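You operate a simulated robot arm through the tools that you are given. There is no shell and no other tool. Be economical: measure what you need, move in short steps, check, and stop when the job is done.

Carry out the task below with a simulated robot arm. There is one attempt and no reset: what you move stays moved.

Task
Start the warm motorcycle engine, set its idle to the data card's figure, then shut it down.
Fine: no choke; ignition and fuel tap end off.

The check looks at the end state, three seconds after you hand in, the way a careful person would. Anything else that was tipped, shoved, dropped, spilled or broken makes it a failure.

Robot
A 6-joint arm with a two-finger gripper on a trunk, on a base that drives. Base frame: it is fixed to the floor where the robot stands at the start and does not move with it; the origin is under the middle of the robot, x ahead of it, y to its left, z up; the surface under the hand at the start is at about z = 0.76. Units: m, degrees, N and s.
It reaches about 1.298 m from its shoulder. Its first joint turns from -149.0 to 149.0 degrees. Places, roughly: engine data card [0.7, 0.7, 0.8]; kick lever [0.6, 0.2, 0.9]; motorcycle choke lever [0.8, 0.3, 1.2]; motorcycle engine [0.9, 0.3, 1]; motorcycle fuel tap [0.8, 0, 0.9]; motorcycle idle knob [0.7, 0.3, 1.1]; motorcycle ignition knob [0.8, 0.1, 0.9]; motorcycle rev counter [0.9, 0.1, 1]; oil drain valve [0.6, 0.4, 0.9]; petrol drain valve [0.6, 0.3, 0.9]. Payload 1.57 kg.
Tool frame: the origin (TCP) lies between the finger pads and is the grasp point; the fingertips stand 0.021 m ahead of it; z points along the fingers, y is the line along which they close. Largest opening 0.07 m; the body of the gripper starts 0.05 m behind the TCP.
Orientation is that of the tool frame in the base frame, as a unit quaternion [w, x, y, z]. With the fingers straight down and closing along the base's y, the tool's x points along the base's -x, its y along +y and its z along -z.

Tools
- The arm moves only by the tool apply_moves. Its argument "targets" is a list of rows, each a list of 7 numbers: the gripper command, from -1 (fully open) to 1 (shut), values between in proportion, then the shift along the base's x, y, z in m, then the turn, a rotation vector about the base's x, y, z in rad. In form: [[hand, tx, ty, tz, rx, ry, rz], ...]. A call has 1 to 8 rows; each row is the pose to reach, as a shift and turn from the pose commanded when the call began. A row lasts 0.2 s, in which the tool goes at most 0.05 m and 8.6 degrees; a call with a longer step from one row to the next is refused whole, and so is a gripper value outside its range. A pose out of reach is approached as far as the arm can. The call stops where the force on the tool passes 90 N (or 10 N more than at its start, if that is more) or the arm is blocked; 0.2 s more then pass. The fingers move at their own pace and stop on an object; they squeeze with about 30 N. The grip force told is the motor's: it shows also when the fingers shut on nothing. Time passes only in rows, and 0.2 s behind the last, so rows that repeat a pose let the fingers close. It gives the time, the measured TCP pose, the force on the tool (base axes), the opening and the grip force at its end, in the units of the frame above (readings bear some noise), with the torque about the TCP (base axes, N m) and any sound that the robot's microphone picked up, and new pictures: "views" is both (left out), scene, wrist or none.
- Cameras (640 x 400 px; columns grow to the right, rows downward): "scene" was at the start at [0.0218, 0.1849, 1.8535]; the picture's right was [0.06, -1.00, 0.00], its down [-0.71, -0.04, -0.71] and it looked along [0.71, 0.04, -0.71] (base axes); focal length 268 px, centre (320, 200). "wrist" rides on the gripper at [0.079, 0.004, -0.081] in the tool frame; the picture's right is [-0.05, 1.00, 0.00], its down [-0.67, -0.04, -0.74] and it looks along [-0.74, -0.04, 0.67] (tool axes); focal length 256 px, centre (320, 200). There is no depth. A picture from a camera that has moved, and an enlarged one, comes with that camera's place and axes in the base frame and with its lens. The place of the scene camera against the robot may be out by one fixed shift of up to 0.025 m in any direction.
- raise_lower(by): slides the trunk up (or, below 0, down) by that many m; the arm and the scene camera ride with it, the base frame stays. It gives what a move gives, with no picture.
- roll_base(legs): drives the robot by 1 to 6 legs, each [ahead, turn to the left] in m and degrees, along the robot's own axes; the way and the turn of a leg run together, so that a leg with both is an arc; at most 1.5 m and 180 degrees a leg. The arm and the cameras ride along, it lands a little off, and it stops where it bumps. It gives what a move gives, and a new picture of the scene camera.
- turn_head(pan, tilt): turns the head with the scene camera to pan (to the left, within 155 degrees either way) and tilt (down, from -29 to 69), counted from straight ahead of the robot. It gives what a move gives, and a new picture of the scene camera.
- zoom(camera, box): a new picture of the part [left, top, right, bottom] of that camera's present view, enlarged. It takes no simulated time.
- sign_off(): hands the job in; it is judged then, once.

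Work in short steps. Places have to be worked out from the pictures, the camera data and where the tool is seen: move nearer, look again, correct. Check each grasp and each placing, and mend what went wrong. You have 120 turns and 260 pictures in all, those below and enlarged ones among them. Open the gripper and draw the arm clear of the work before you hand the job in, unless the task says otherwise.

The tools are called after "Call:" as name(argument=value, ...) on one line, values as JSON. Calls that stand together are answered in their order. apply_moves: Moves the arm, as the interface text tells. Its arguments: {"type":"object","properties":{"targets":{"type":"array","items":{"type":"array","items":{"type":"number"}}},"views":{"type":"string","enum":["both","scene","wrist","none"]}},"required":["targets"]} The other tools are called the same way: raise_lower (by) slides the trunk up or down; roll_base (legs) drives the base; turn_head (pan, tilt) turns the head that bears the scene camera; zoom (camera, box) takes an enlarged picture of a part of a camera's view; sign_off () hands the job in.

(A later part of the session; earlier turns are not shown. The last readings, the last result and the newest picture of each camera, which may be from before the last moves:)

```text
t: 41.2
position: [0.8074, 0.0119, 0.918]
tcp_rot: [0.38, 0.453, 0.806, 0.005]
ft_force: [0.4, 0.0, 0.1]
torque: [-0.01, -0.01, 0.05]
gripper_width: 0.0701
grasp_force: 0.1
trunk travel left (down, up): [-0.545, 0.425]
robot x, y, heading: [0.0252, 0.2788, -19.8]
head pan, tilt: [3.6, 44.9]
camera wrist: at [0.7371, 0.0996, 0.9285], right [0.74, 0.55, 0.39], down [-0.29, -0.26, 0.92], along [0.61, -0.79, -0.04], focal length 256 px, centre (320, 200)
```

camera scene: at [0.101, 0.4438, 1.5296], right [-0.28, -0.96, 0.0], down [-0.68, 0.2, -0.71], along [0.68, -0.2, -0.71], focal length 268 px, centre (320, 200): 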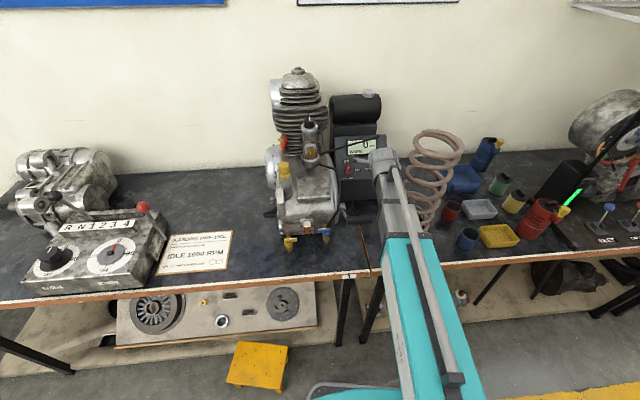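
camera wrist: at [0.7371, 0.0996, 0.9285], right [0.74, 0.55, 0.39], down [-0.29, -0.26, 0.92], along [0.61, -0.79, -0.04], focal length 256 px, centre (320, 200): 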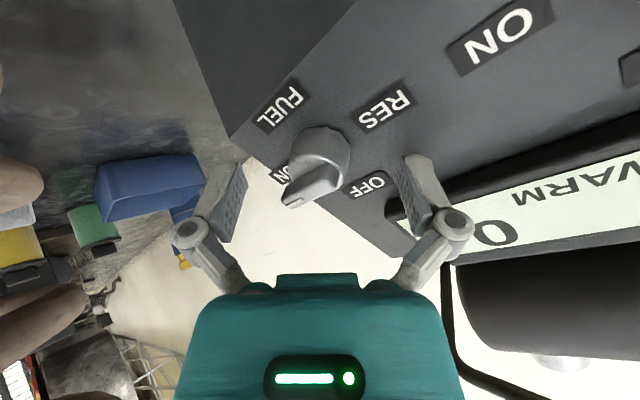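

Free of the knob, and the handle stays at ON. I finish rolling back and retreat.

Call:
apply_moves(targets=[[-1, 0, 0, 0, -0.08, 0.043, 0.093], [-1, 0, 0, 0, -0.16, 0.087, 0.185], [-1, 0, 0, 0, -0.241, 0.13, 0.278], [-1, 0, 0, 0, -0.321, 0.174, 0.37], [-1, 0, 0, 0, -0.38, 0.205, 0.44], [-0.6, -0.025, 0.02, 0, -0.38, 0.205, 0.44], [-0.4, -0.05, 0.05, 0, -0.38, 0.205, 0.44]], views="wrist")

```text
t: 42.8
position: [0.7553, 0.0609, 0.9169]
tcp_rot: [0.365, 0.187, 0.906, -0.108]
ft_force: [0.0, 0.0, 0.4]
torque: [0.01, 0.03, -0.02]
gripper_width: 0.0492
grasp_force: 0.0
trunk travel left (down, up): [-0.545, 0.425]
robot x, y, heading: [0.0208, 0.2829, -19.5]
head pan, tilt: [3.6, 44.9]
camera wrist: at [0.6557, 0.1137, 0.9194], right [0.45, 0.89, -0.02], down [-0.03, 0.04, 1.0], along [0.89, -0.45, 0.05], focal length 256 px, centre (320, 200)
```

wrist: 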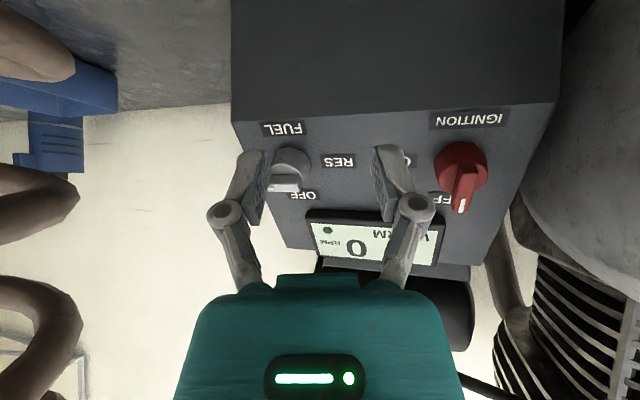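

Fuel is ON. Next the ignition knob at about (0.838, 0.119, 0.908): I yaw the hand to the panel's normal and hover in front of it.

Call:
apply_moves(targets=[[-0.4, 0.0, 0.02, 0, 0, 0, 0.09], [-0.4, 0.01, 0.045, 0, 0, 0, 0.18], [-0.4, 0.02, 0.068, 0, 0, 0, 0.27]], views="wrist")

```text
t: 43.6
position: [0.7779, 0.1304, 0.9177]
tcp_rot: [0.376, 0.063, 0.923, -0.056]
ft_force: [0.4, -0.5, 0.1]
torque: [-0.04, -0.02, -0.01]
gripper_width: 0.0491
grasp_force: 0.1
trunk travel left (down, up): [-0.545, 0.425]
robot x, y, heading: [0.0235, 0.2857, -19.7]
head pan, tilt: [3.6, 44.9]
camera wrist: at [0.6674, 0.1536, 0.9193], right [0.2, 0.98, -0.02], down [-0.04, 0.03, 1.0], along [0.98, -0.2, 0.05], focal length 256 px, centre (320, 200)
```

wrist: 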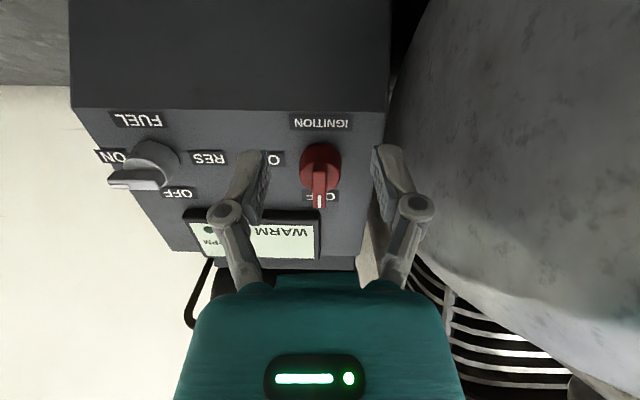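

Aligned. I slide in along the approach direction.

Call:
apply_moves(targets=[[-0.4, 0.02, -0.004, 0, 0, 0, 0], [-0.4, 0.037, -0.008, 0, 0, 0, 0], [-0.4, 0.052, -0.011, 0, 0, 0, 0]], views="wrist")

```text
t: 44.4
position: [0.8311, 0.1186, 0.9174]
tcp_rot: [0.375, 0.064, 0.923, -0.057]
ft_force: [-0.5, 0.0, -0.1]
torque: [-0.01, 0.0, 0.0]
gripper_width: 0.0493
grasp_force: 0.0
trunk travel left (down, up): [-0.545, 0.425]
robot x, y, heading: [0.0232, 0.2837, -19.6]
head pan, tilt: [3.6, 44.9]
camera wrist: at [0.72, 0.1424, 0.9193], right [0.2, 0.98, -0.02], down [-0.04, 0.03, 1.0], along [0.98, -0.2, 0.05], focal length 256 px, centre (320, 200)
```

wrist: 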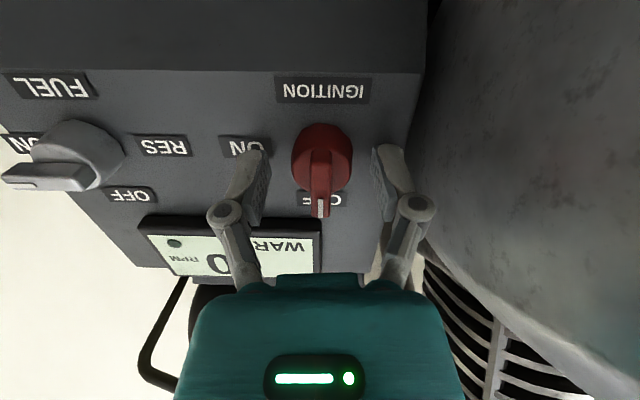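

Same geometry as with the fuel knob. To keep the hand away from the engine cover while turning, I pre-roll −40° with open fingers, then grip.

Call:
apply_moves(targets=[[-0.4, 0, 0, 0, -0.096, 0.021, 0.1], [-0.4, 0, 0, 0, -0.192, 0.043, 0.2], [-0.4, 0, 0, 0, -0.288, 0.064, 0.3], [-0.4, 0, 0, 0, -0.384, 0.086, 0.4], [-0.4, 0, 0, 0, -0.48, 0.107, 0.5], [0.4, 0, 0, 0, -0.48, 0.107, 0.5], [1, 0, 0, 0, -0.48, 0.107, 0.5], [1, 0, 0, 0, -0.48, 0.107, 0.5]], views="wrist")

```text
t: 46.2
position: [0.8291, 0.12, 0.9176]
tcp_rot: [0.333, -0.257, 0.889, -0.182]
ft_force: [-12.3, 13.9, -12.8]
torque: [0.45, 0.01, 0.47]
gripper_width: 0.0282
grasp_force: 31.7
trunk travel left (down, up): [-0.545, 0.425]
robot x, y, heading: [0.0239, 0.2798, -19.7]
head pan, tilt: [3.6, 44.9]
camera wrist: at [0.7211, 0.0904, 0.9332], right [-0.3, 0.83, -0.47], down [-0.07, 0.47, 0.88], along [0.95, 0.3, -0.09], focal length 256 px, centre (320, 200)
```

wrist: 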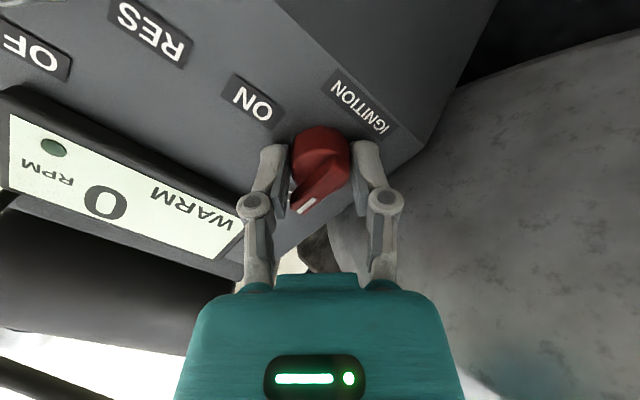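

Gripped at −40°. I turn clockwise by about 92° in two calls.

Call:
apply_moves(targets=[[1, 0, 0, 0, 0.098, -0.022, -0.102], [1, 0, 0, 0, 0.197, -0.044, -0.205], [1, 0, 0, 0, 0.295, -0.066, -0.307], [1, 0, 0, 0, 0.394, -0.088, -0.41], [1, 0, 0, 0, 0.493, -0.11, -0.512], [1, 0, 0, 0, 0.59, -0.132, -0.614], [1, 0, 0, 0, 0.69, -0.154, -0.716]], views="none")

Call:
apply_moves(targets=[[1, 0, 0, 0, 0.098, -0.022, -0.102], [1, 0, 0, 0, 0.197, -0.044, -0.205], [1, 0, 0, 0, 0.295, -0.066, -0.307], [1, 0, 0, 0, 0.394, -0.088, -0.41]], views="wrist")

```text
t: 47.8
position: [0.8289, 0.1214, 0.9176]
tcp_rot: [0.38, 0.205, 0.902, 0.0]
ft_force: [-15.6, 28.4, -8.0]
torque: [0.67, 0.51, 0.56]
gripper_width: 0.0284
grasp_force: 32.2
trunk travel left (down, up): [-0.545, 0.425]
robot x, y, heading: [0.0213, 0.2803, -19.9]
head pan, tilt: [3.6, 44.9]
```

```text
t: 48.8
position: [0.8283, 0.1108, 0.9154]
tcp_rot: [0.368, 0.437, 0.815, 0.096]
ft_force: [-33.2, -47.4, -36.5]
torque: [-3.69, -6.55, 16.3]
gripper_width: 0.0434
grasp_force: 31.8
trunk travel left (down, up): [-0.545, 0.425]
robot x, y, heading: [0.0227, 0.2791, -19.7]
head pan, tilt: [3.6, 44.9]
camera wrist: at [0.7474, 0.1887, 0.9352], right [0.66, 0.56, 0.5], down [-0.3, -0.42, 0.86], along [0.69, -0.72, -0.11], focal length 256 px, centre (320, 200)
```

wrist: 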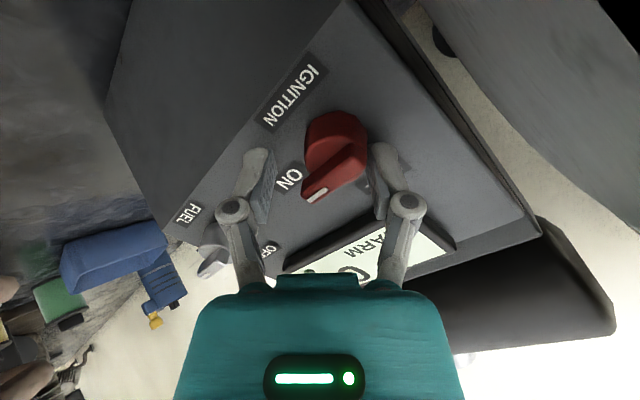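

The hand is pressing on something (16 N·m), probably the engine cover, and the grip slipped off. I release and roll back at once.

Call:
apply_moves(targets=[[0.2, 0, 0, 0, -0.098, 0.022, 0.102], [-0.4, 0, 0, 0, -0.197, 0.044, 0.205], [-0.4, 0, 0, 0, -0.295, 0.066, 0.307], [-0.4, 0, 0, 0, -0.394, 0.088, 0.41]], views="both")

Call:
zoom(camera="scene", box=[250, 60, 450, 260])

```text
t: 49.8
position: [0.8293, 0.1168, 0.9184]
tcp_rot: [0.381, 0.202, 0.902, 0.0]
ft_force: [0.8, 0.1, 0.0]
torque: [-0.02, 0.0, 0.02]
gripper_width: 0.0489
grasp_force: 0.1
trunk travel left (down, up): [-0.545, 0.425]
robot x, y, heading: [0.0258, 0.2815, -19.7]
head pan, tilt: [3.6, 44.9]
camera scene: at [0.1018, 0.4432, 1.5295], right [-0.28, -0.96, 0.0], down [-0.68, 0.2, -0.71], along [0.68, -0.2, -0.71], focal length 268 px, centre (320, 200)
camera wrist: at [0.727, 0.1631, 0.9214], right [0.4, 0.9, 0.19], down [-0.11, -0.16, 0.98], along [0.91, -0.41, 0.03], focal length 256 px, centre (320, 200)
```

scene: 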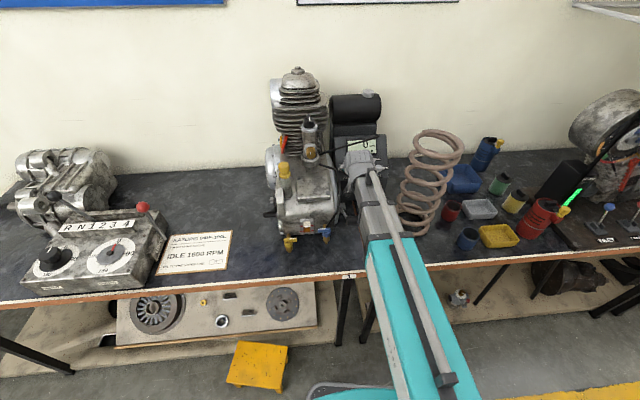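
wrist: 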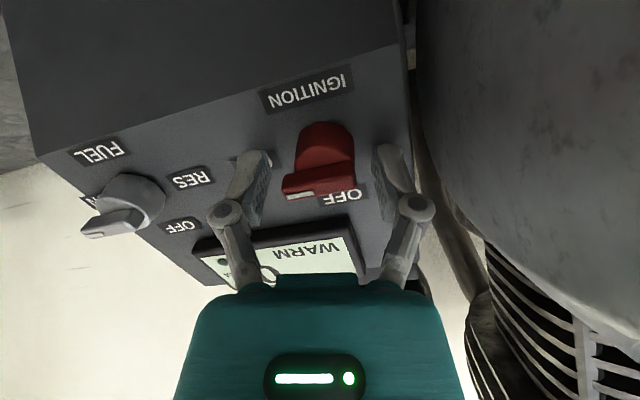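

```text
2.00 times, centred on (350, 160) of scene
camera zoom: at [0.1018, 0.4432, 1.5295], right [-0.28, -0.96, 0.0], down [-0.68, 0.2, -0.71], along [0.68, -0.2, -0.71], focal length 535 px, centre (260, 280)
```

zoom: 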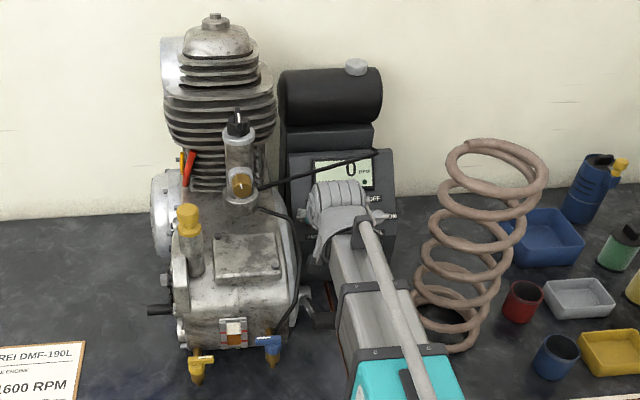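

The ignition handle got to about 75–80° of 90°. I open fully, roll back to about −50° around it, regrip the skirt and give it another 25–30°.

Call:
apply_moves(targets=[[-1, 0, 0.002, 0, 0, 0, 0], [-1, 0, 0.002, 0, 0, 0, 0], [-1, 0, 0.002, 0, -0.098, 0.022, 0.102], [-1, 0, 0.002, 0, -0.197, 0.044, 0.205], [-1, 0, 0.002, 0, -0.295, 0.066, 0.307], [-1, 0, 0.002, 0, -0.394, 0.088, 0.41], [-1, 0, 0.002, 0, -0.49, 0.11, 0.512], [-1, 0, 0.002, 0, -0.588, 0.132, 0.614]], views="none")

Call:
apply_moves(targets=[[-1, 0, 0, 0, -0.098, 0.022, 0.102], [-1, 0, 0, 0, -0.197, 0.044, 0.205], [-1, 0, 0, 0, -0.26, 0.058, 0.27]], views="wrist")

```text
t: 51.6
position: [0.8299, 0.1191, 0.9177]
tcp_rot: [0.346, -0.192, 0.905, -0.157]
ft_force: [-0.2, 0.7, 0.6]
torque: [0.0, 0.03, 0.0]
gripper_width: 0.0701
grasp_force: 0.1
trunk travel left (down, up): [-0.545, 0.425]
robot x, y, heading: [0.0252, 0.2832, -19.7]
head pan, tilt: [3.6, 44.9]
```

```text
t: 52.4
position: [0.8296, 0.1196, 0.9168]
tcp_rot: [0.309, -0.359, 0.853, -0.219]
ft_force: [-0.4, -0.9, -0.1]
torque: [0.03, -0.04, 0.02]
gripper_width: 0.0699
grasp_force: 0.0
trunk travel left (down, up): [-0.545, 0.425]
robot x, y, heading: [0.0185, 0.2802, -19.7]
head pan, tilt: [3.6, 44.9]
camera wrist: at [0.7292, 0.0758, 0.9431], right [-0.45, 0.68, -0.58], down [-0.13, 0.59, 0.8], along [0.88, 0.43, -0.18], focal length 256 px, centre (320, 200)
```

wrist: 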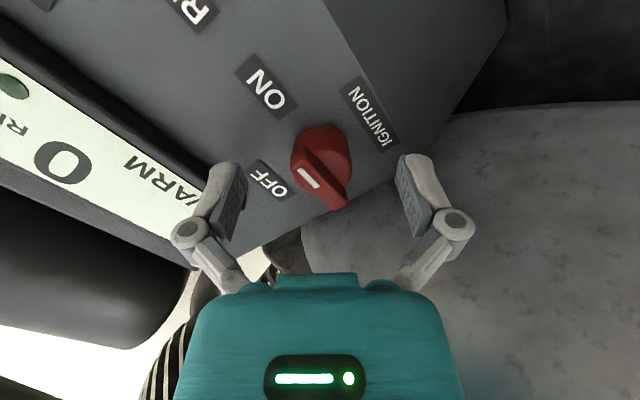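

The handle now lies nearly parallel to the ON direction. I grip again and turn a bit more, toward the end stop.

Call:
apply_moves(targets=[[0, 0, 0, 0, 0, 0, 0], [0.6, 0, 0, 0, 0, 0, 0], [1, 0, 0, 0, 0, 0, 0], [1, 0, 0, 0, 0, 0, 0], [1, 0, 0, 0, 0.098, -0.022, -0.102], [1, 0, 0, 0, 0.15, -0.033, -0.155], [1, 0, 0, 0, 0.2, -0.044, -0.207]], views="wrist")

```text
t: 54.0
position: [0.8298, 0.1206, 0.9172]
tcp_rot: [0.339, -0.231, 0.896, -0.171]
ft_force: [-5.4, 4.1, -5.0]
torque: [-0.15, 0.01, 0.36]
gripper_width: 0.0281
grasp_force: 32.3
trunk travel left (down, up): [-0.545, 0.425]
robot x, y, heading: [0.0249, 0.2813, -19.5]
head pan, tilt: [3.6, 44.9]
camera wrist: at [0.7204, 0.0947, 0.9313], right [-0.26, 0.86, -0.43], down [-0.06, 0.44, 0.9], along [0.96, 0.26, -0.06], focal length 256 px, centre (320, 200)
```

wrist: 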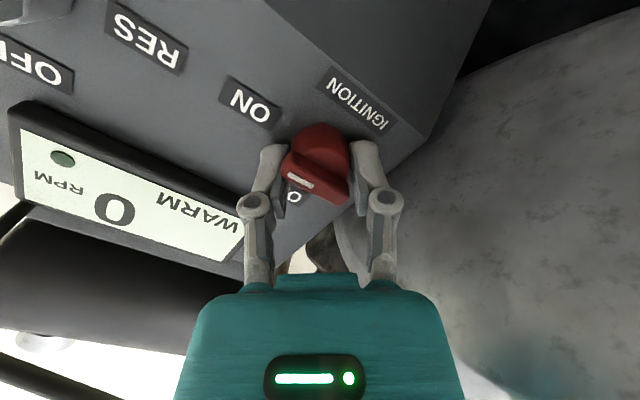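

The turn torque is low, so I think it's at its stop. I release, roll to 0° with open fingers, retreat and look at it straight on.

Call:
apply_moves(targets=[[-1, 0, 0, 0, 0, 0, 0], [-1, 0, 0, 0, 0, 0, 0], [-1, 0, 0, 0, 0, 0, 0], [-1, 0, 0, 0, 0.098, -0.022, -0.102], [-1, 0, 0, 0, 0.197, -0.044, -0.205], [-1, 0, 0, 0, 0.295, -0.066, -0.307], [-1, -0.03, 0.006, 0, 0.394, -0.088, -0.41], [-1, -0.06, 0.0, 0, 0.42, -0.094, -0.436]], views="wrist")

```text
t: 55.8
position: [0.7678, 0.1189, 0.9171]
tcp_rot: [0.375, 0.05, 0.924, -0.06]
ft_force: [-0.4, 0.1, 0.5]
torque: [-0.03, 0.01, 0.03]
gripper_width: 0.0702
grasp_force: 0.1
trunk travel left (down, up): [-0.545, 0.425]
robot x, y, heading: [0.0202, 0.2826, -19.7]
head pan, tilt: [3.6, 44.9]
camera wrist: at [0.6576, 0.1404, 0.9195], right [0.18, 0.98, -0.04], down [-0.04, 0.05, 1.0], along [0.98, -0.17, 0.05], focal length 256 px, centre (320, 200)
```

wrist: 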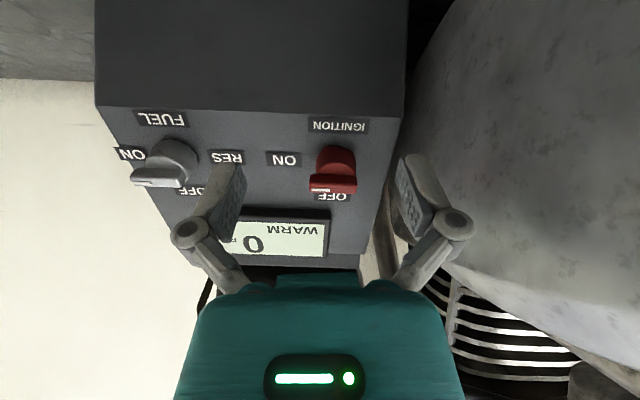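

Both knobs are at ON. Now the kick lever: I close the fingers, back off a little, and raise the trunk to clear everything.

Call:
apply_moves(targets=[[0.5, -0.04, -0.005, 0, 0, 0, 0], [1, -0.08, -0.02, 0, 0, 0, 0], [1, -0.08, -0.02, 0, 0, 0, 0]], views="none")

Call:
raise_lower(by=0.2)

Call:
apply_moves(targets=[[1, -0.04, 0.01, 0, 0, 0, 0], [1, -0.08, 0.02, 0, 0, 0, 0], [1, -0.12, 0.03, 0, 0, 0, 0]], views="both")

Call:
zoom(camera="scene", box=[230, 130, 390, 290])

```text
t: 56.6
position: [0.6894, 0.0997, 0.9177]
tcp_rot: [0.375, 0.049, 0.924, -0.062]
ft_force: [-0.4, 0.0, -0.2]
torque: [-0.05, -0.01, -0.02]
gripper_width: 0.0
grasp_force: 16.0
trunk travel left (down, up): [-0.545, 0.425]
robot x, y, heading: [0.0225, 0.2805, -19.7]
head pan, tilt: [3.6, 44.9]
```

```text
t: 58.8
position: [0.6894, 0.1002, 1.1192]
tcp_rot: [0.376, 0.049, 0.924, -0.061]
ft_force: [0.1, 0.3, 0.7]
torque: [-0.01, -0.03, 0.01]
gripper_width: 0.0002
grasp_force: 28.7
trunk travel left (down, up): [-0.745, 0.225]
robot x, y, heading: [0.0262, 0.2811, -19.7]
head pan, tilt: [3.6, 44.9]
```

```text
t: 59.6
position: [0.6675, 0.1053, 1.1168]
tcp_rot: [0.375, 0.05, 0.924, -0.061]
ft_force: [0.1, 0.4, 0.1]
torque: [0.02, 0.04, 0.0]
gripper_width: 0.0
grasp_force: 28.0
out of reach, approached as far as the arm can: row 1, 2, 3
trunk travel left (down, up): [-0.745, 0.225]
robot x, y, heading: [0.0226, 0.2813, -20.0]
head pan, tilt: [3.6, 44.9]
camera scene: at [0.102, 0.4432, 1.7295], right [-0.28, -0.96, 0.0], down [-0.68, 0.2, -0.71], along [0.68, -0.2, -0.71], focal length 268 px, centre (320, 200)
camera wrist: at [0.5575, 0.1266, 1.1193], right [0.18, 0.98, -0.04], down [-0.04, 0.05, 1.0], along [0.98, -0.17, 0.05], focal length 256 px, centre (320, 200)
```

scene: 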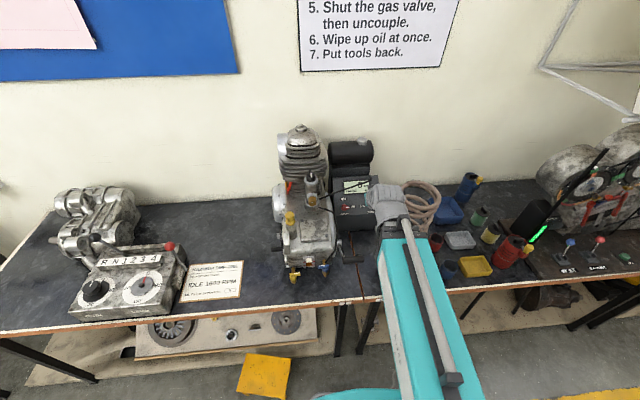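
wrist: 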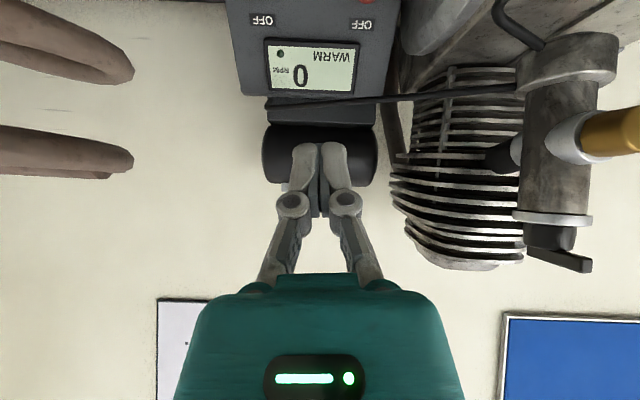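

```text
2.50 times, centred on (310, 210) of scene
camera zoom: at [0.102, 0.4432, 1.7295], right [-0.28, -0.96, 0.0], down [-0.68, 0.2, -0.71], along [0.68, -0.2, -0.71], focal length 669 px, centre (345, 175)
```

zoom: 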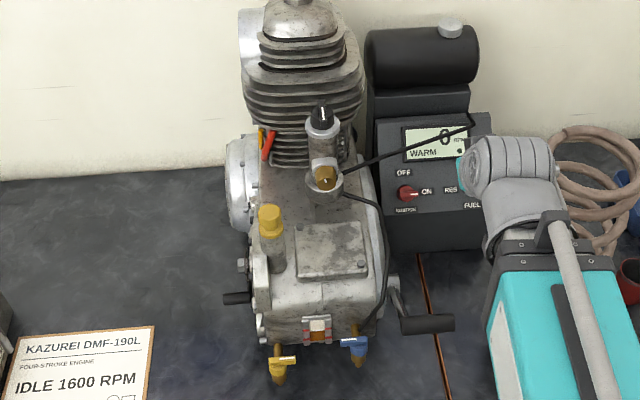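

The kick pad is at about (0.577, 0.18, ~0.9), in front of its pivot. I turn the hand to point straight down above the pad's outer part.

Call:
apply_moves(targets=[[1, 0, 0, 0, 0.026, 0.135, 0], [1, 0, 0, 0, 0.052, 0.27, 0], [1, 0, 0.01, 0, 0.078, 0.4, 0], [1, 0.0, 0.02, 0, 0.1, 0.53, 0], [1, 0.0, 0.03, 0, 0.125, 0.65, 0], [1, 0.0, 0.035, -0.03, 0.146, 0.755, 0]], views="both")

```text
t: 61.0
position: [0.6656, 0.1376, 1.0626]
tcp_rot: [0.003, 0.05, 0.999, -0.009]
ft_force: [0.2, 0.0, -0.6]
torque: [-0.02, -0.01, -0.01]
gripper_width: 0.0002
grasp_force: 28.6
out of reach, approached as far as the arm can: row 1, 2, 3, 4, 5, 6
trunk travel left (down, up): [-0.745, 0.225]
robot x, y, heading: [0.0254, 0.2814, -19.6]
head pan, tilt: [3.6, 44.9]
camera scene: at [0.1019, 0.4432, 1.7295], right [-0.28, -0.96, 0.0], down [-0.68, 0.2, -0.71], along [0.68, -0.2, -0.71], focal length 268 px, centre (320, 200)
camera wrist: at [0.5882, 0.1515, 1.1441], right [0.15, 0.99, -0.02], down [0.66, -0.09, 0.75], along [0.74, -0.13, -0.66], focal length 256 px, centre (320, 200)
```

scene: 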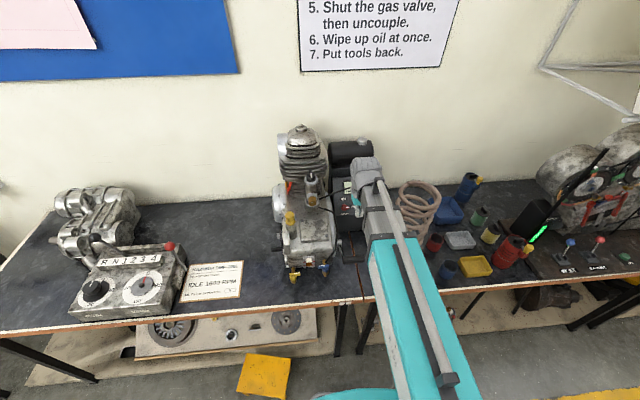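
wrist: 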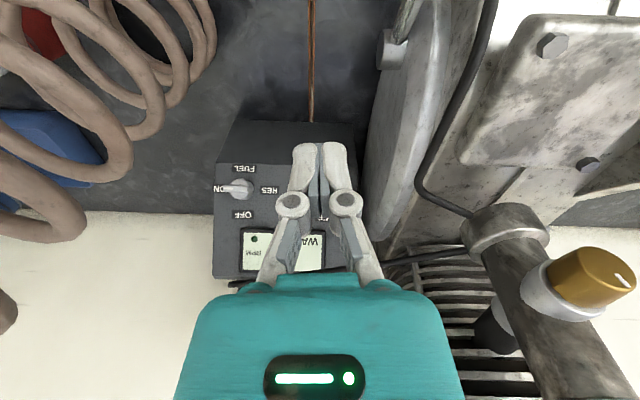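

The arm lagged behind the command in x. I repeat a command toward (0.575, 0.165).

Call:
apply_moves(targets=[[1, 0.0, 0, 0, 0, 0, 0], [1, 0, 0, 0, 0, 0, 0]], views="none")

```text
t: 61.6
position: [0.6661, 0.1368, 1.0645]
tcp_rot: [0.004, 0.05, 0.999, -0.009]
ft_force: [0.6, -0.3, 1.1]
torque: [0.0, -0.01, 0.03]
gripper_width: 0.0003
grasp_force: 28.8
trunk travel left (down, up): [-0.745, 0.225]
robot x, y, heading: [0.022, 0.2789, -20.1]
head pan, tilt: [3.6, 44.9]
```

The command was reset to the measured pose, so I now move back in x toward the pad.

Call:
apply_moves(targets=[[1, -0.045, 0.012, 0, 0, 0, 0], [1, -0.09, 0.028, 0, 0, 0, 0]], views="wrist")

```text
t: 62.2
position: [0.5791, 0.167, 1.0643]
tcp_rot: [0.005, 0.05, 0.999, -0.01]
ft_force: [-0.1, -1.1, 0.3]
torque: [0.02, 0.0, -0.01]
gripper_width: 0.0
grasp_force: 28.9
trunk travel left (down, up): [-0.745, 0.225]
robot x, y, heading: [0.0264, 0.2802, -19.7]
head pan, tilt: [3.6, 44.9]
camera wrist: at [0.5006, 0.1813, 1.1443], right [0.15, 0.99, -0.02], down [0.65, -0.09, 0.75], along [0.74, -0.13, -0.66], focal length 256 px, centre (320, 200)
```

wrist: 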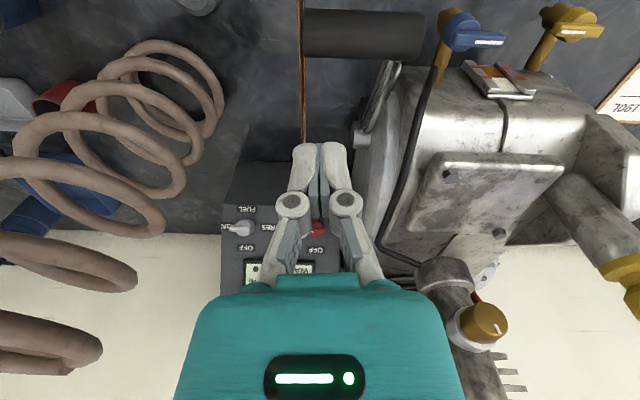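

The kick pad is about y 0.154–0.248 at x ≈ 0.57, centre z ≈ 0.915, pivot near x ≈ 0.685. I set the closed fingers over it at (0.578, 0.182) and kick down with the trunk.

Call:
apply_moves(targets=[[1, 0.0, 0.015, 0, 0, 0, 0]], views="none")

Call:
raise_lower(by=-0.21)

Call:
apply_moves(targets=[[1, 0, 0, 0, 0, 0, 0]], views="both")

```text
t: 62.6
position: [0.5777, 0.181, 1.0636]
tcp_rot: [0.005, 0.05, 0.999, -0.009]
ft_force: [0.0, 1.1, 0.5]
torque: [0.03, -0.01, 0.0]
gripper_width: 0.0002
grasp_force: 28.6
trunk travel left (down, up): [-0.745, 0.225]
robot x, y, heading: [0.021, 0.2816, -19.9]
head pan, tilt: [3.6, 44.9]
```

```text
t: 64.8
position: [0.5768, 0.1791, 0.8554]
tcp_rot: [0.005, 0.05, 0.999, -0.008]
ft_force: [-22.1, -16.7, 10.2]
torque: [1.33, -1.34, 0.45]
gripper_width: 0.0001
grasp_force: 28.5
trunk travel left (down, up): [-0.535, 0.435]
robot x, y, heading: [0.0213, 0.2809, -19.4]
head pan, tilt: [3.6, 44.9]
```

```text
t: 65.2
position: [0.5775, 0.1792, 0.8539]
tcp_rot: [0.005, 0.05, 0.999, -0.009]
ft_force: [-22.8, -19.4, 10.7]
torque: [1.41, -1.38, 0.5]
gripper_width: 0.0002
grasp_force: 28.4
trunk travel left (down, up): [-0.535, 0.435]
robot x, y, heading: [0.0278, 0.2794, -19.7]
head pan, tilt: [3.6, 44.9]
camera scene: at [0.0982, 0.4414, 1.52], right [-0.28, -0.96, 0.0], down [-0.68, 0.2, -0.71], along [0.68, -0.2, -0.7], focal length 268 px, centre (320, 200)
camera wrist: at [0.4987, 0.1938, 0.9352], right [0.15, 0.99, -0.02], down [0.65, -0.09, 0.75], along [0.74, -0.13, -0.66], focal length 256 px, centre (320, 200)
```

scene: 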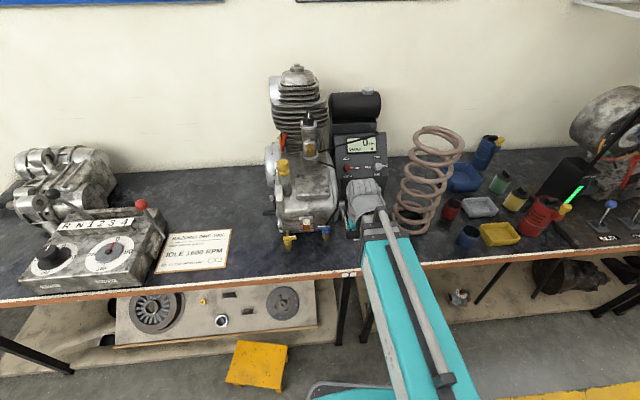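
wrist: 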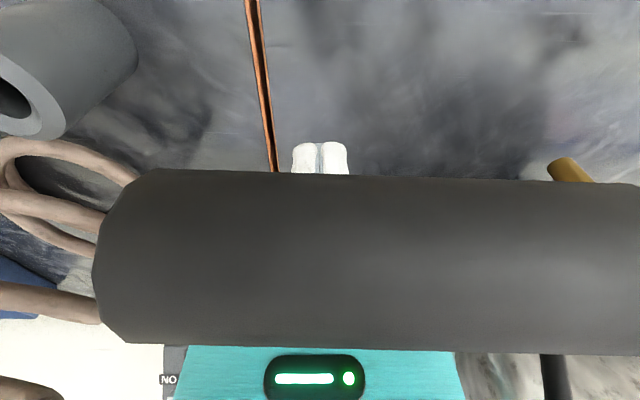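

The fingers came down behind the pad: its centre is really near x ≈ 0.55, z ≈ 0.906. I go back up and re-aim.

Call:
raise_lower(by=0.16)

Call:
apply_moves(targets=[[1, -0.023, 0.004, 0, 0, 0, 0], [1, -0.023, 0.004, 0, 0, 0, 0]], views="both")

Call:
zoom(camera="scene", box=[250, 150, 400, 250])

```text
t: 67.1
position: [0.5801, 0.18, 1.0137]
tcp_rot: [0.004, 0.049, 0.999, -0.009]
ft_force: [0.3, -1.1, -0.2]
torque: [-0.01, 0.0, 0.04]
gripper_width: 0.0
grasp_force: 29.2
trunk travel left (down, up): [-0.695, 0.275]
robot x, y, heading: [0.0237, 0.2814, -19.6]
head pan, tilt: [3.6, 44.9]
```

```text
t: 67.7
position: [0.5568, 0.1863, 1.014]
tcp_rot: [0.004, 0.049, 0.999, -0.01]
ft_force: [0.2, 0.4, -0.2]
torque: [0.0, -0.01, 0.02]
gripper_width: 0.0
grasp_force: 28.4
trunk travel left (down, up): [-0.695, 0.275]
robot x, y, heading: [0.0213, 0.2825, -19.8]
head pan, tilt: [3.6, 44.9]
camera scene: at [0.1014, 0.4433, 1.6795], right [-0.28, -0.96, 0.0], down [-0.68, 0.2, -0.71], along [0.68, -0.2, -0.71], focal length 268 px, centre (320, 200)
camera wrist: at [0.4784, 0.2001, 1.0942], right [0.15, 0.99, -0.02], down [0.65, -0.09, 0.75], along [0.74, -0.13, -0.66], focal length 256 px, centre (320, 200)
```

scene: 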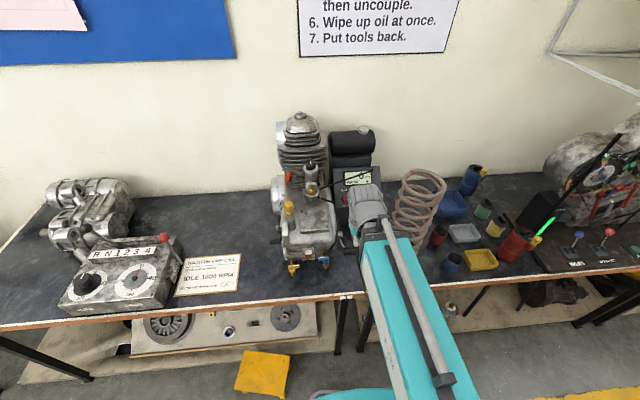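
wrist: 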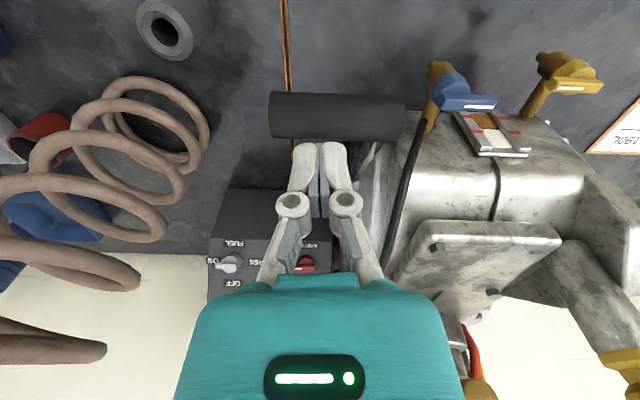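

```text
4.00 times, centred on (325, 200) of scene
camera zoom: at [0.1014, 0.4433, 1.6795], right [-0.28, -0.96, 0.0], down [-0.68, 0.2, -0.71], along [0.68, -0.2, -0.71], focal length 1070 px, centre (300, 200)
```

zoom: 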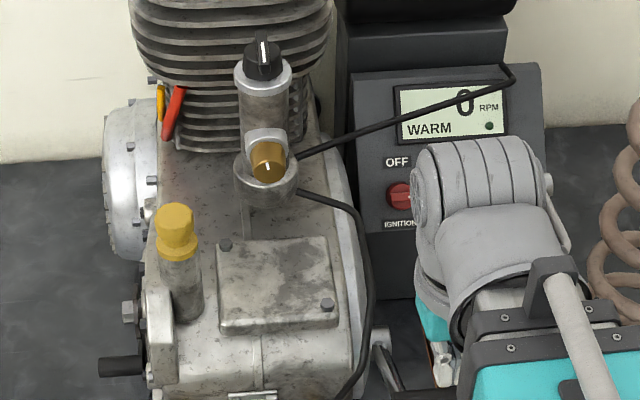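

Combining the rays gives the pad at rest at about (0.55, 0.195, 0.97), so last time I pushed past it. I put the fingertips over x ≈ 0.542 and kick down through its arc.

Call:
raise_lower(by=0.03)

Call:
apply_moves(targets=[[1, -0.015, 0.005, 0, 0, 0, 0]], views="none")

Call:
raise_lower(by=-0.21)

Call:
apply_moves(targets=[[1, 0, 0, 0, 0, 0, 0]], views="both")

```text
t: 68.4
position: [0.5567, 0.1855, 1.0442]
tcp_rot: [0.004, 0.05, 0.999, -0.008]
ft_force: [-0.8, 0.6, -0.4]
torque: [0.02, 0.01, 0.04]
gripper_width: 0.0
grasp_force: 28.9
trunk travel left (down, up): [-0.725, 0.245]
robot x, y, heading: [0.021, 0.2803, -19.6]
head pan, tilt: [3.6, 44.9]
```

```text
t: 68.8
position: [0.5537, 0.1885, 1.0439]
tcp_rot: [0.003, 0.05, 0.999, -0.009]
ft_force: [0.8, 0.3, 0.0]
torque: [0.0, 0.0, 0.0]
gripper_width: 0.0002
grasp_force: 28.0
out of reach, approached as far as the arm can: row 1
trunk travel left (down, up): [-0.725, 0.245]
robot x, y, heading: [0.0214, 0.282, -19.7]
head pan, tilt: [3.6, 44.9]
```

```text
t: 71.1
position: [0.5538, 0.1875, 0.834]
tcp_rot: [0.004, 0.05, 0.999, -0.009]
ft_force: [-6.2, 1.8, 7.4]
torque: [0.02, -0.17, 0.05]
gripper_width: 0.0
grasp_force: 28.7
trunk travel left (down, up): [-0.515, 0.455]
robot x, y, heading: [0.021, 0.2802, -19.6]
head pan, tilt: [3.6, 44.9]
```

```text
t: 71.5
position: [0.5536, 0.188, 0.8342]
tcp_rot: [0.003, 0.05, 0.999, -0.009]
ft_force: [-5.0, 2.2, 7.7]
torque: [0.01, -0.13, 0.05]
gripper_width: 0.0001
grasp_force: 28.9
trunk travel left (down, up): [-0.515, 0.455]
robot x, y, heading: [0.0232, 0.2787, -19.9]
head pan, tilt: [3.6, 44.9]
camera scene: at [0.1005, 0.4435, 1.4996], right [-0.28, -0.96, 0.0], down [-0.68, 0.2, -0.71], along [0.68, -0.2, -0.71], focal length 268 px, centre (320, 200)
camera wrist: at [0.475, 0.2028, 0.9147], right [0.15, 0.99, -0.02], down [0.65, -0.09, 0.75], along [0.74, -0.13, -0.66], focal length 256 px, centre (320, 200)
```

scene: 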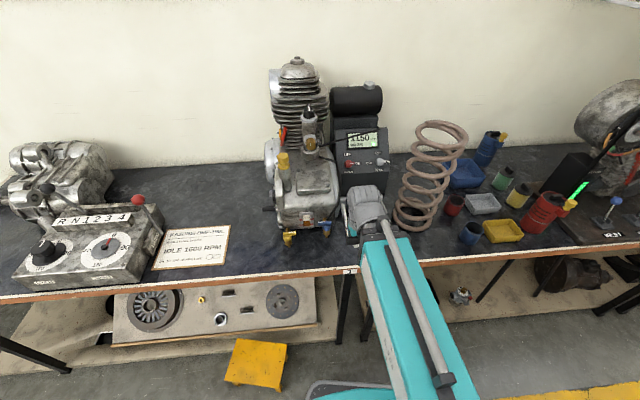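
wrist: 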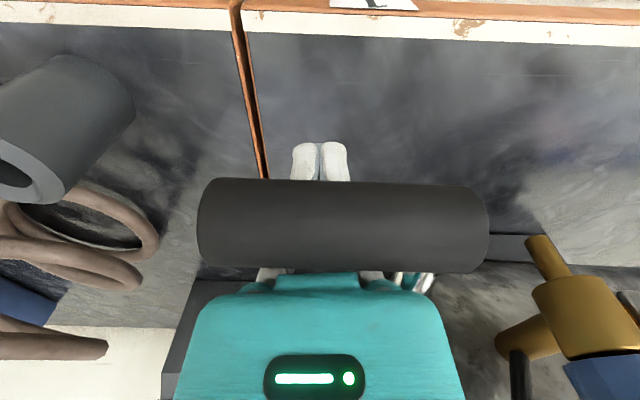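

The engine is running; the display reads about 1150. I raise the trunk to free the kick pad, then check the display and the idle knob.

Call:
raise_lower(by=0.2)

Call:
apply_moves(targets=[[1, 0, 0, 0, 0, 0, 0]], views="both")

Call:
zoom(camera="scene", box=[250, 120, 410, 270])

```text
t: 72.7
position: [0.5709, 0.1848, 0.9452]
tcp_rot: [0.017, 0.051, 0.998, -0.011]
ft_force: [25.3, -5.4, -13.9]
torque: [-0.09, 0.29, -0.31]
gripper_width: 0.0002
grasp_force: 28.4
trunk travel left (down, up): [-0.628, 0.342]
robot x, y, heading: [0.0255, 0.2835, -19.9]
head pan, tilt: [3.6, 44.9]
stopped: the force on the tool passed its limit at 109 N (the readings are from after the stop); the commanded pose is now the measured one
```

```text
t: 73.1
position: [0.5694, 0.1856, 0.9443]
tcp_rot: [0.016, 0.051, 0.998, -0.011]
ft_force: [33.3, -6.8, -17.8]
torque: [-0.16, 0.37, -0.42]
gripper_width: 0.0
grasp_force: 28.3
trunk travel left (down, up): [-0.628, 0.342]
robot x, y, heading: [0.0227, 0.2798, -19.9]
head pan, tilt: [3.6, 44.9]
camera scene: at [0.1079, 0.442, 1.6118], right [-0.28, -0.96, 0.0], down [-0.68, 0.2, -0.71], along [0.68, -0.2, -0.71], focal length 268 px, centre (320, 200)
camera wrist: at [0.4891, 0.2002, 1.0226], right [0.15, 0.99, -0.02], down [0.63, -0.09, 0.77], along [0.76, -0.13, -0.64], focal length 256 px, centre (320, 200)
```

scene: 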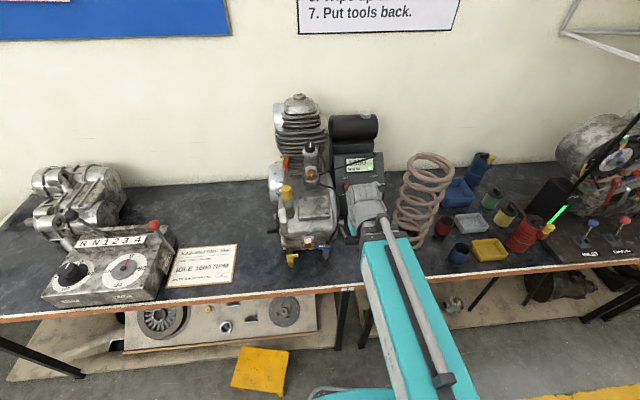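
wrist: 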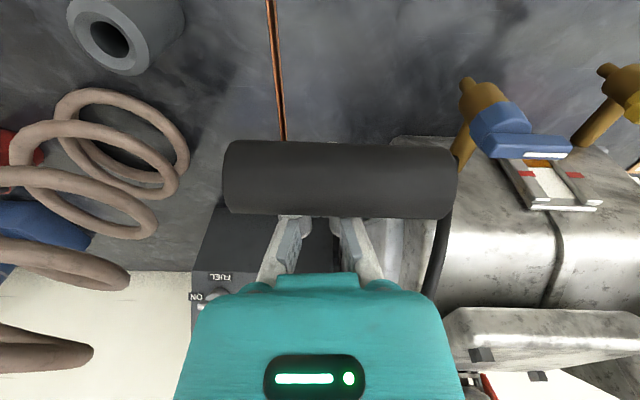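

```text
2.67 times, centred on (330, 195) of scene
camera zoom: at [0.1079, 0.442, 1.6118], right [-0.28, -0.96, 0.0], down [-0.68, 0.2, -0.71], along [0.68, -0.2, -0.71], focal length 714 px, centre (293, 213)
```

zoom: 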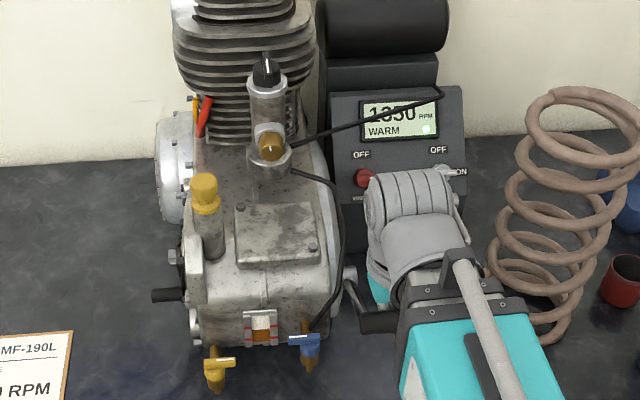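

Engine running. The returning kick pad leans on the back of my fingers, so I shift the hand away from the pad (+x) before rising.

Call:
apply_moves(targets=[[1, 0.015, -0.005, 0, 0, 0, 0], [1, 0.03, -0.01, 0, 0, 0, 0], [1, 0.045, -0.015, 0, 0, 0, 0]], views="wrist")

```text
t: 73.9
position: [0.6095, 0.1717, 0.9459]
tcp_rot: [0.015, 0.051, 0.999, -0.011]
ft_force: [0.4, 0.4, -0.5]
torque: [0.02, 0.02, -0.02]
gripper_width: 0.0002
grasp_force: 28.9
trunk travel left (down, up): [-0.628, 0.342]
robot x, y, heading: [0.0228, 0.2825, -19.9]
head pan, tilt: [3.6, 44.9]
camera wrist: at [0.529, 0.1855, 1.0249], right [0.15, 0.99, -0.02], down [0.64, -0.09, 0.77], along [0.76, -0.13, -0.64], focal length 256 px, centre (320, 200)
```

wrist: 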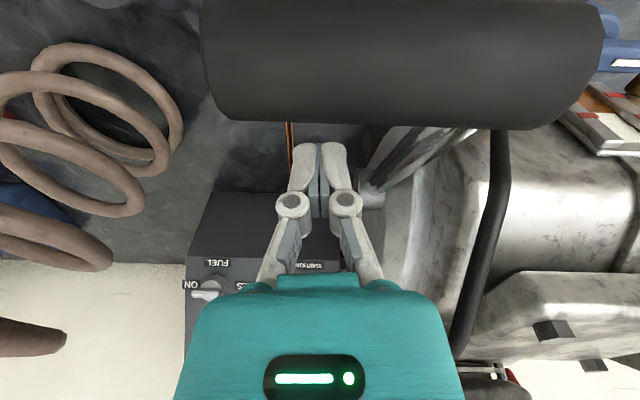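

Free. I raise the trunk.

Call:
raise_lower(by=0.25)

Call:
apply_moves(targets=[[1, -0.03, 0.03, 0, 0, 0, 0], [1, -0.05, 0.07, 0, 0, 0, 0]], views="both")

Call:
zoom(camera="scene", box=[260, 130, 380, 230])

```text
t: 76.5
position: [0.6087, 0.1702, 1.1967]
tcp_rot: [0.015, 0.051, 0.999, -0.011]
ft_force: [0.3, -0.1, -0.1]
torque: [0.01, -0.01, -0.04]
gripper_width: 0.0
grasp_force: 29.0
trunk travel left (down, up): [-0.878, 0.092]
robot x, y, heading: [0.0243, 0.2789, -19.8]
head pan, tilt: [3.6, 44.9]
```

```text
t: 77.1
position: [0.5642, 0.2403, 1.1977]
tcp_rot: [0.014, 0.051, 0.999, -0.011]
ft_force: [0.0, 1.0, -0.2]
torque: [0.0, 0.02, 0.01]
gripper_width: 0.0001
grasp_force: 28.8
trunk travel left (down, up): [-0.878, 0.092]
robot x, y, heading: [0.0264, 0.278, -19.8]
head pan, tilt: [3.6, 44.9]
camera scene: at [0.1021, 0.4438, 1.862], right [-0.28, -0.96, 0.0], down [-0.68, 0.2, -0.71], along [0.68, -0.2, -0.71], focal length 268 px, centre (320, 200)
camera wrist: at [0.4833, 0.2556, 1.2749], right [0.16, 0.99, -0.02], down [0.64, -0.09, 0.77], along [0.75, -0.13, -0.64], focal length 256 px, centre (320, 200)
```

scene: 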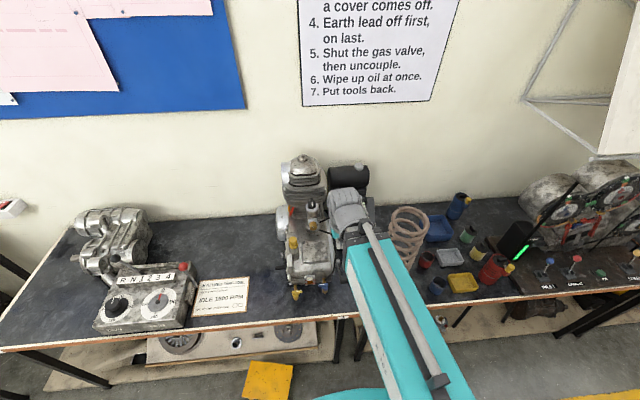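
wrist: 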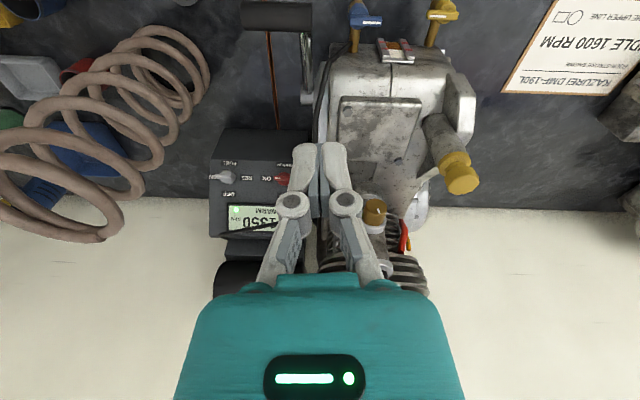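

```text
4.00 times, centred on (320, 180) of scene
camera zoom: at [0.1021, 0.4438, 1.862], right [-0.28, -0.96, 0.0], down [-0.68, 0.2, -0.71], along [0.68, -0.2, -0.71], focal length 1070 px, centre (320, 280)
```

zoom: 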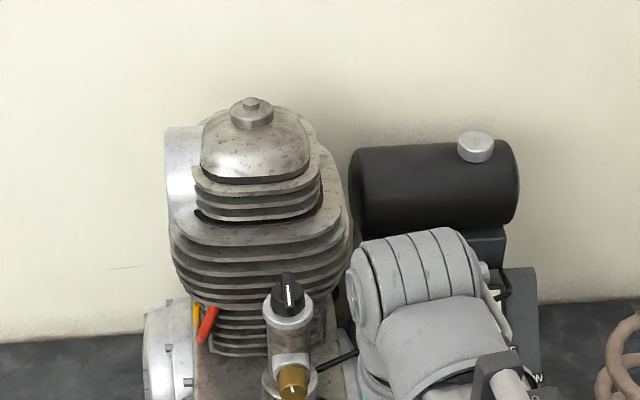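

RPM reads 1350. The idle knob is at about (0.745, 0.281, 1.07), with its axis roughly toward −x. The arm can't retract enough for a horizontal approach, so I back the base up 0.18 m.

Call:
roll_base(legs=[[-0.18, 0]])

```text
t: 78.8
position: [0.3972, 0.299, 1.196]
tcp_rot: [0.015, 0.051, 0.999, -0.011]
ft_force: [-0.8, 0.1, -0.5]
torque: [-0.03, 0.02, 0.02]
gripper_width: 0.0
grasp_force: 29.2
trunk travel left (down, up): [-0.878, 0.092]
robot x, y, heading: [-0.1421, 0.3453, -19.6]
head pan, tilt: [3.6, 44.9]
camera scene: at [-0.0644, 0.5027, 1.8621], right [-0.28, -0.96, 0.0], down [-0.68, 0.2, -0.71], along [0.68, -0.2, -0.71], focal length 268 px, centre (320, 200)
```

scene: 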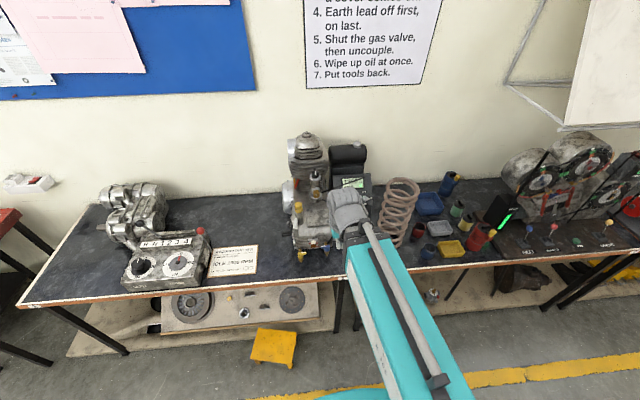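

Now I pitch the hand up to horizontal, shifting forward so the wrist stays in reach.

Call:
apply_moves(targets=[[-0.2, 0.027, 0, 0.002, 0, -0.14, 0], [-0.2, 0.053, 0, 0.007, 0, -0.28, 0], [-0.2, 0.078, 0, 0.015, 0, -0.42, 0], [-0.2, 0.101, 0, 0.027, 0, -0.56, 0], [-0.2, 0.121, 0, 0.042, 0, -0.7, 0], [-0.2, 0.14, 0, 0.06, 0, -0.84, 0], [-0.2, 0.155, 0, 0.08, 0, -0.98, 0], [-0.2, 0.17, 0, 0.101, 0, -1.12, 0]], views="none")

Call:
apply_moves(targets=[[-0.2, 0.01, 0, 0.024, 0, -0.14, 0], [-0.2, 0.015, 0, 0.049, 0, -0.28, 0], [-0.2, 0.018, 0, 0.075, 0, -0.42, 0]], views="both")

```text
t: 80.6
position: [0.5695, 0.3003, 1.3066]
tcp_rot: [0.543, 0.05, 0.838, 0.017]
ft_force: [0.2, 0.0, 0.1]
torque: [0.0, -0.01, -0.02]
gripper_width: 0.0424
grasp_force: 0.1
out of reach, approached as far as the arm can: row 4, 5, 6, 7, 8
trunk travel left (down, up): [-0.878, 0.092]
robot x, y, heading: [-0.1414, 0.3419, -19.8]
head pan, tilt: [3.6, 44.9]
```

```text
t: 81.4
position: [0.5857, 0.2991, 1.3761]
tcp_rot: [0.695, 0.042, 0.718, 0.028]
ft_force: [-0.4, 0.6, 0.1]
torque: [0.01, 0.04, 0.01]
gripper_width: 0.0421
grasp_force: 0.1
out of reach, approached as far as the arm can: row 3
trunk travel left (down, up): [-0.878, 0.092]
robot x, y, heading: [-0.1394, 0.3398, -19.7]
head pan, tilt: [3.6, 44.9]
camera scene: at [-0.0634, 0.5023, 1.8621], right [-0.28, -0.96, 0.0], down [-0.68, 0.2, -0.71], along [0.68, -0.2, -0.71], focal length 268 px, centre (320, 200)
camera wrist: at [0.5022, 0.3128, 1.3003], right [0.02, 0.99, 0.15], down [-0.72, -0.09, 0.68], along [0.69, -0.13, 0.71], focal length 256 px, centre (320, 200)
```

scene: 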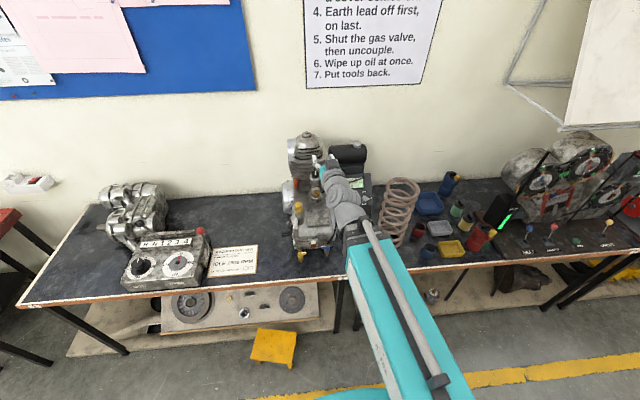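
wrist: 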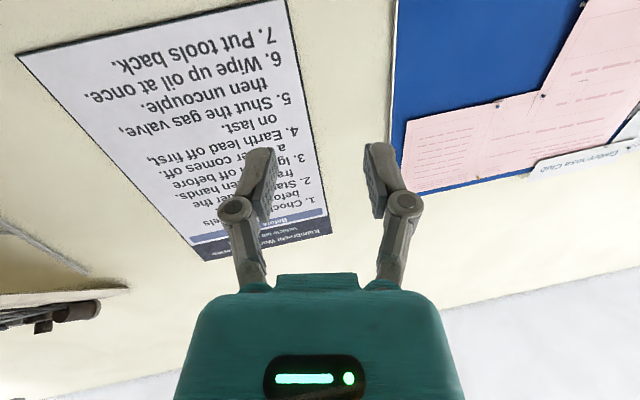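

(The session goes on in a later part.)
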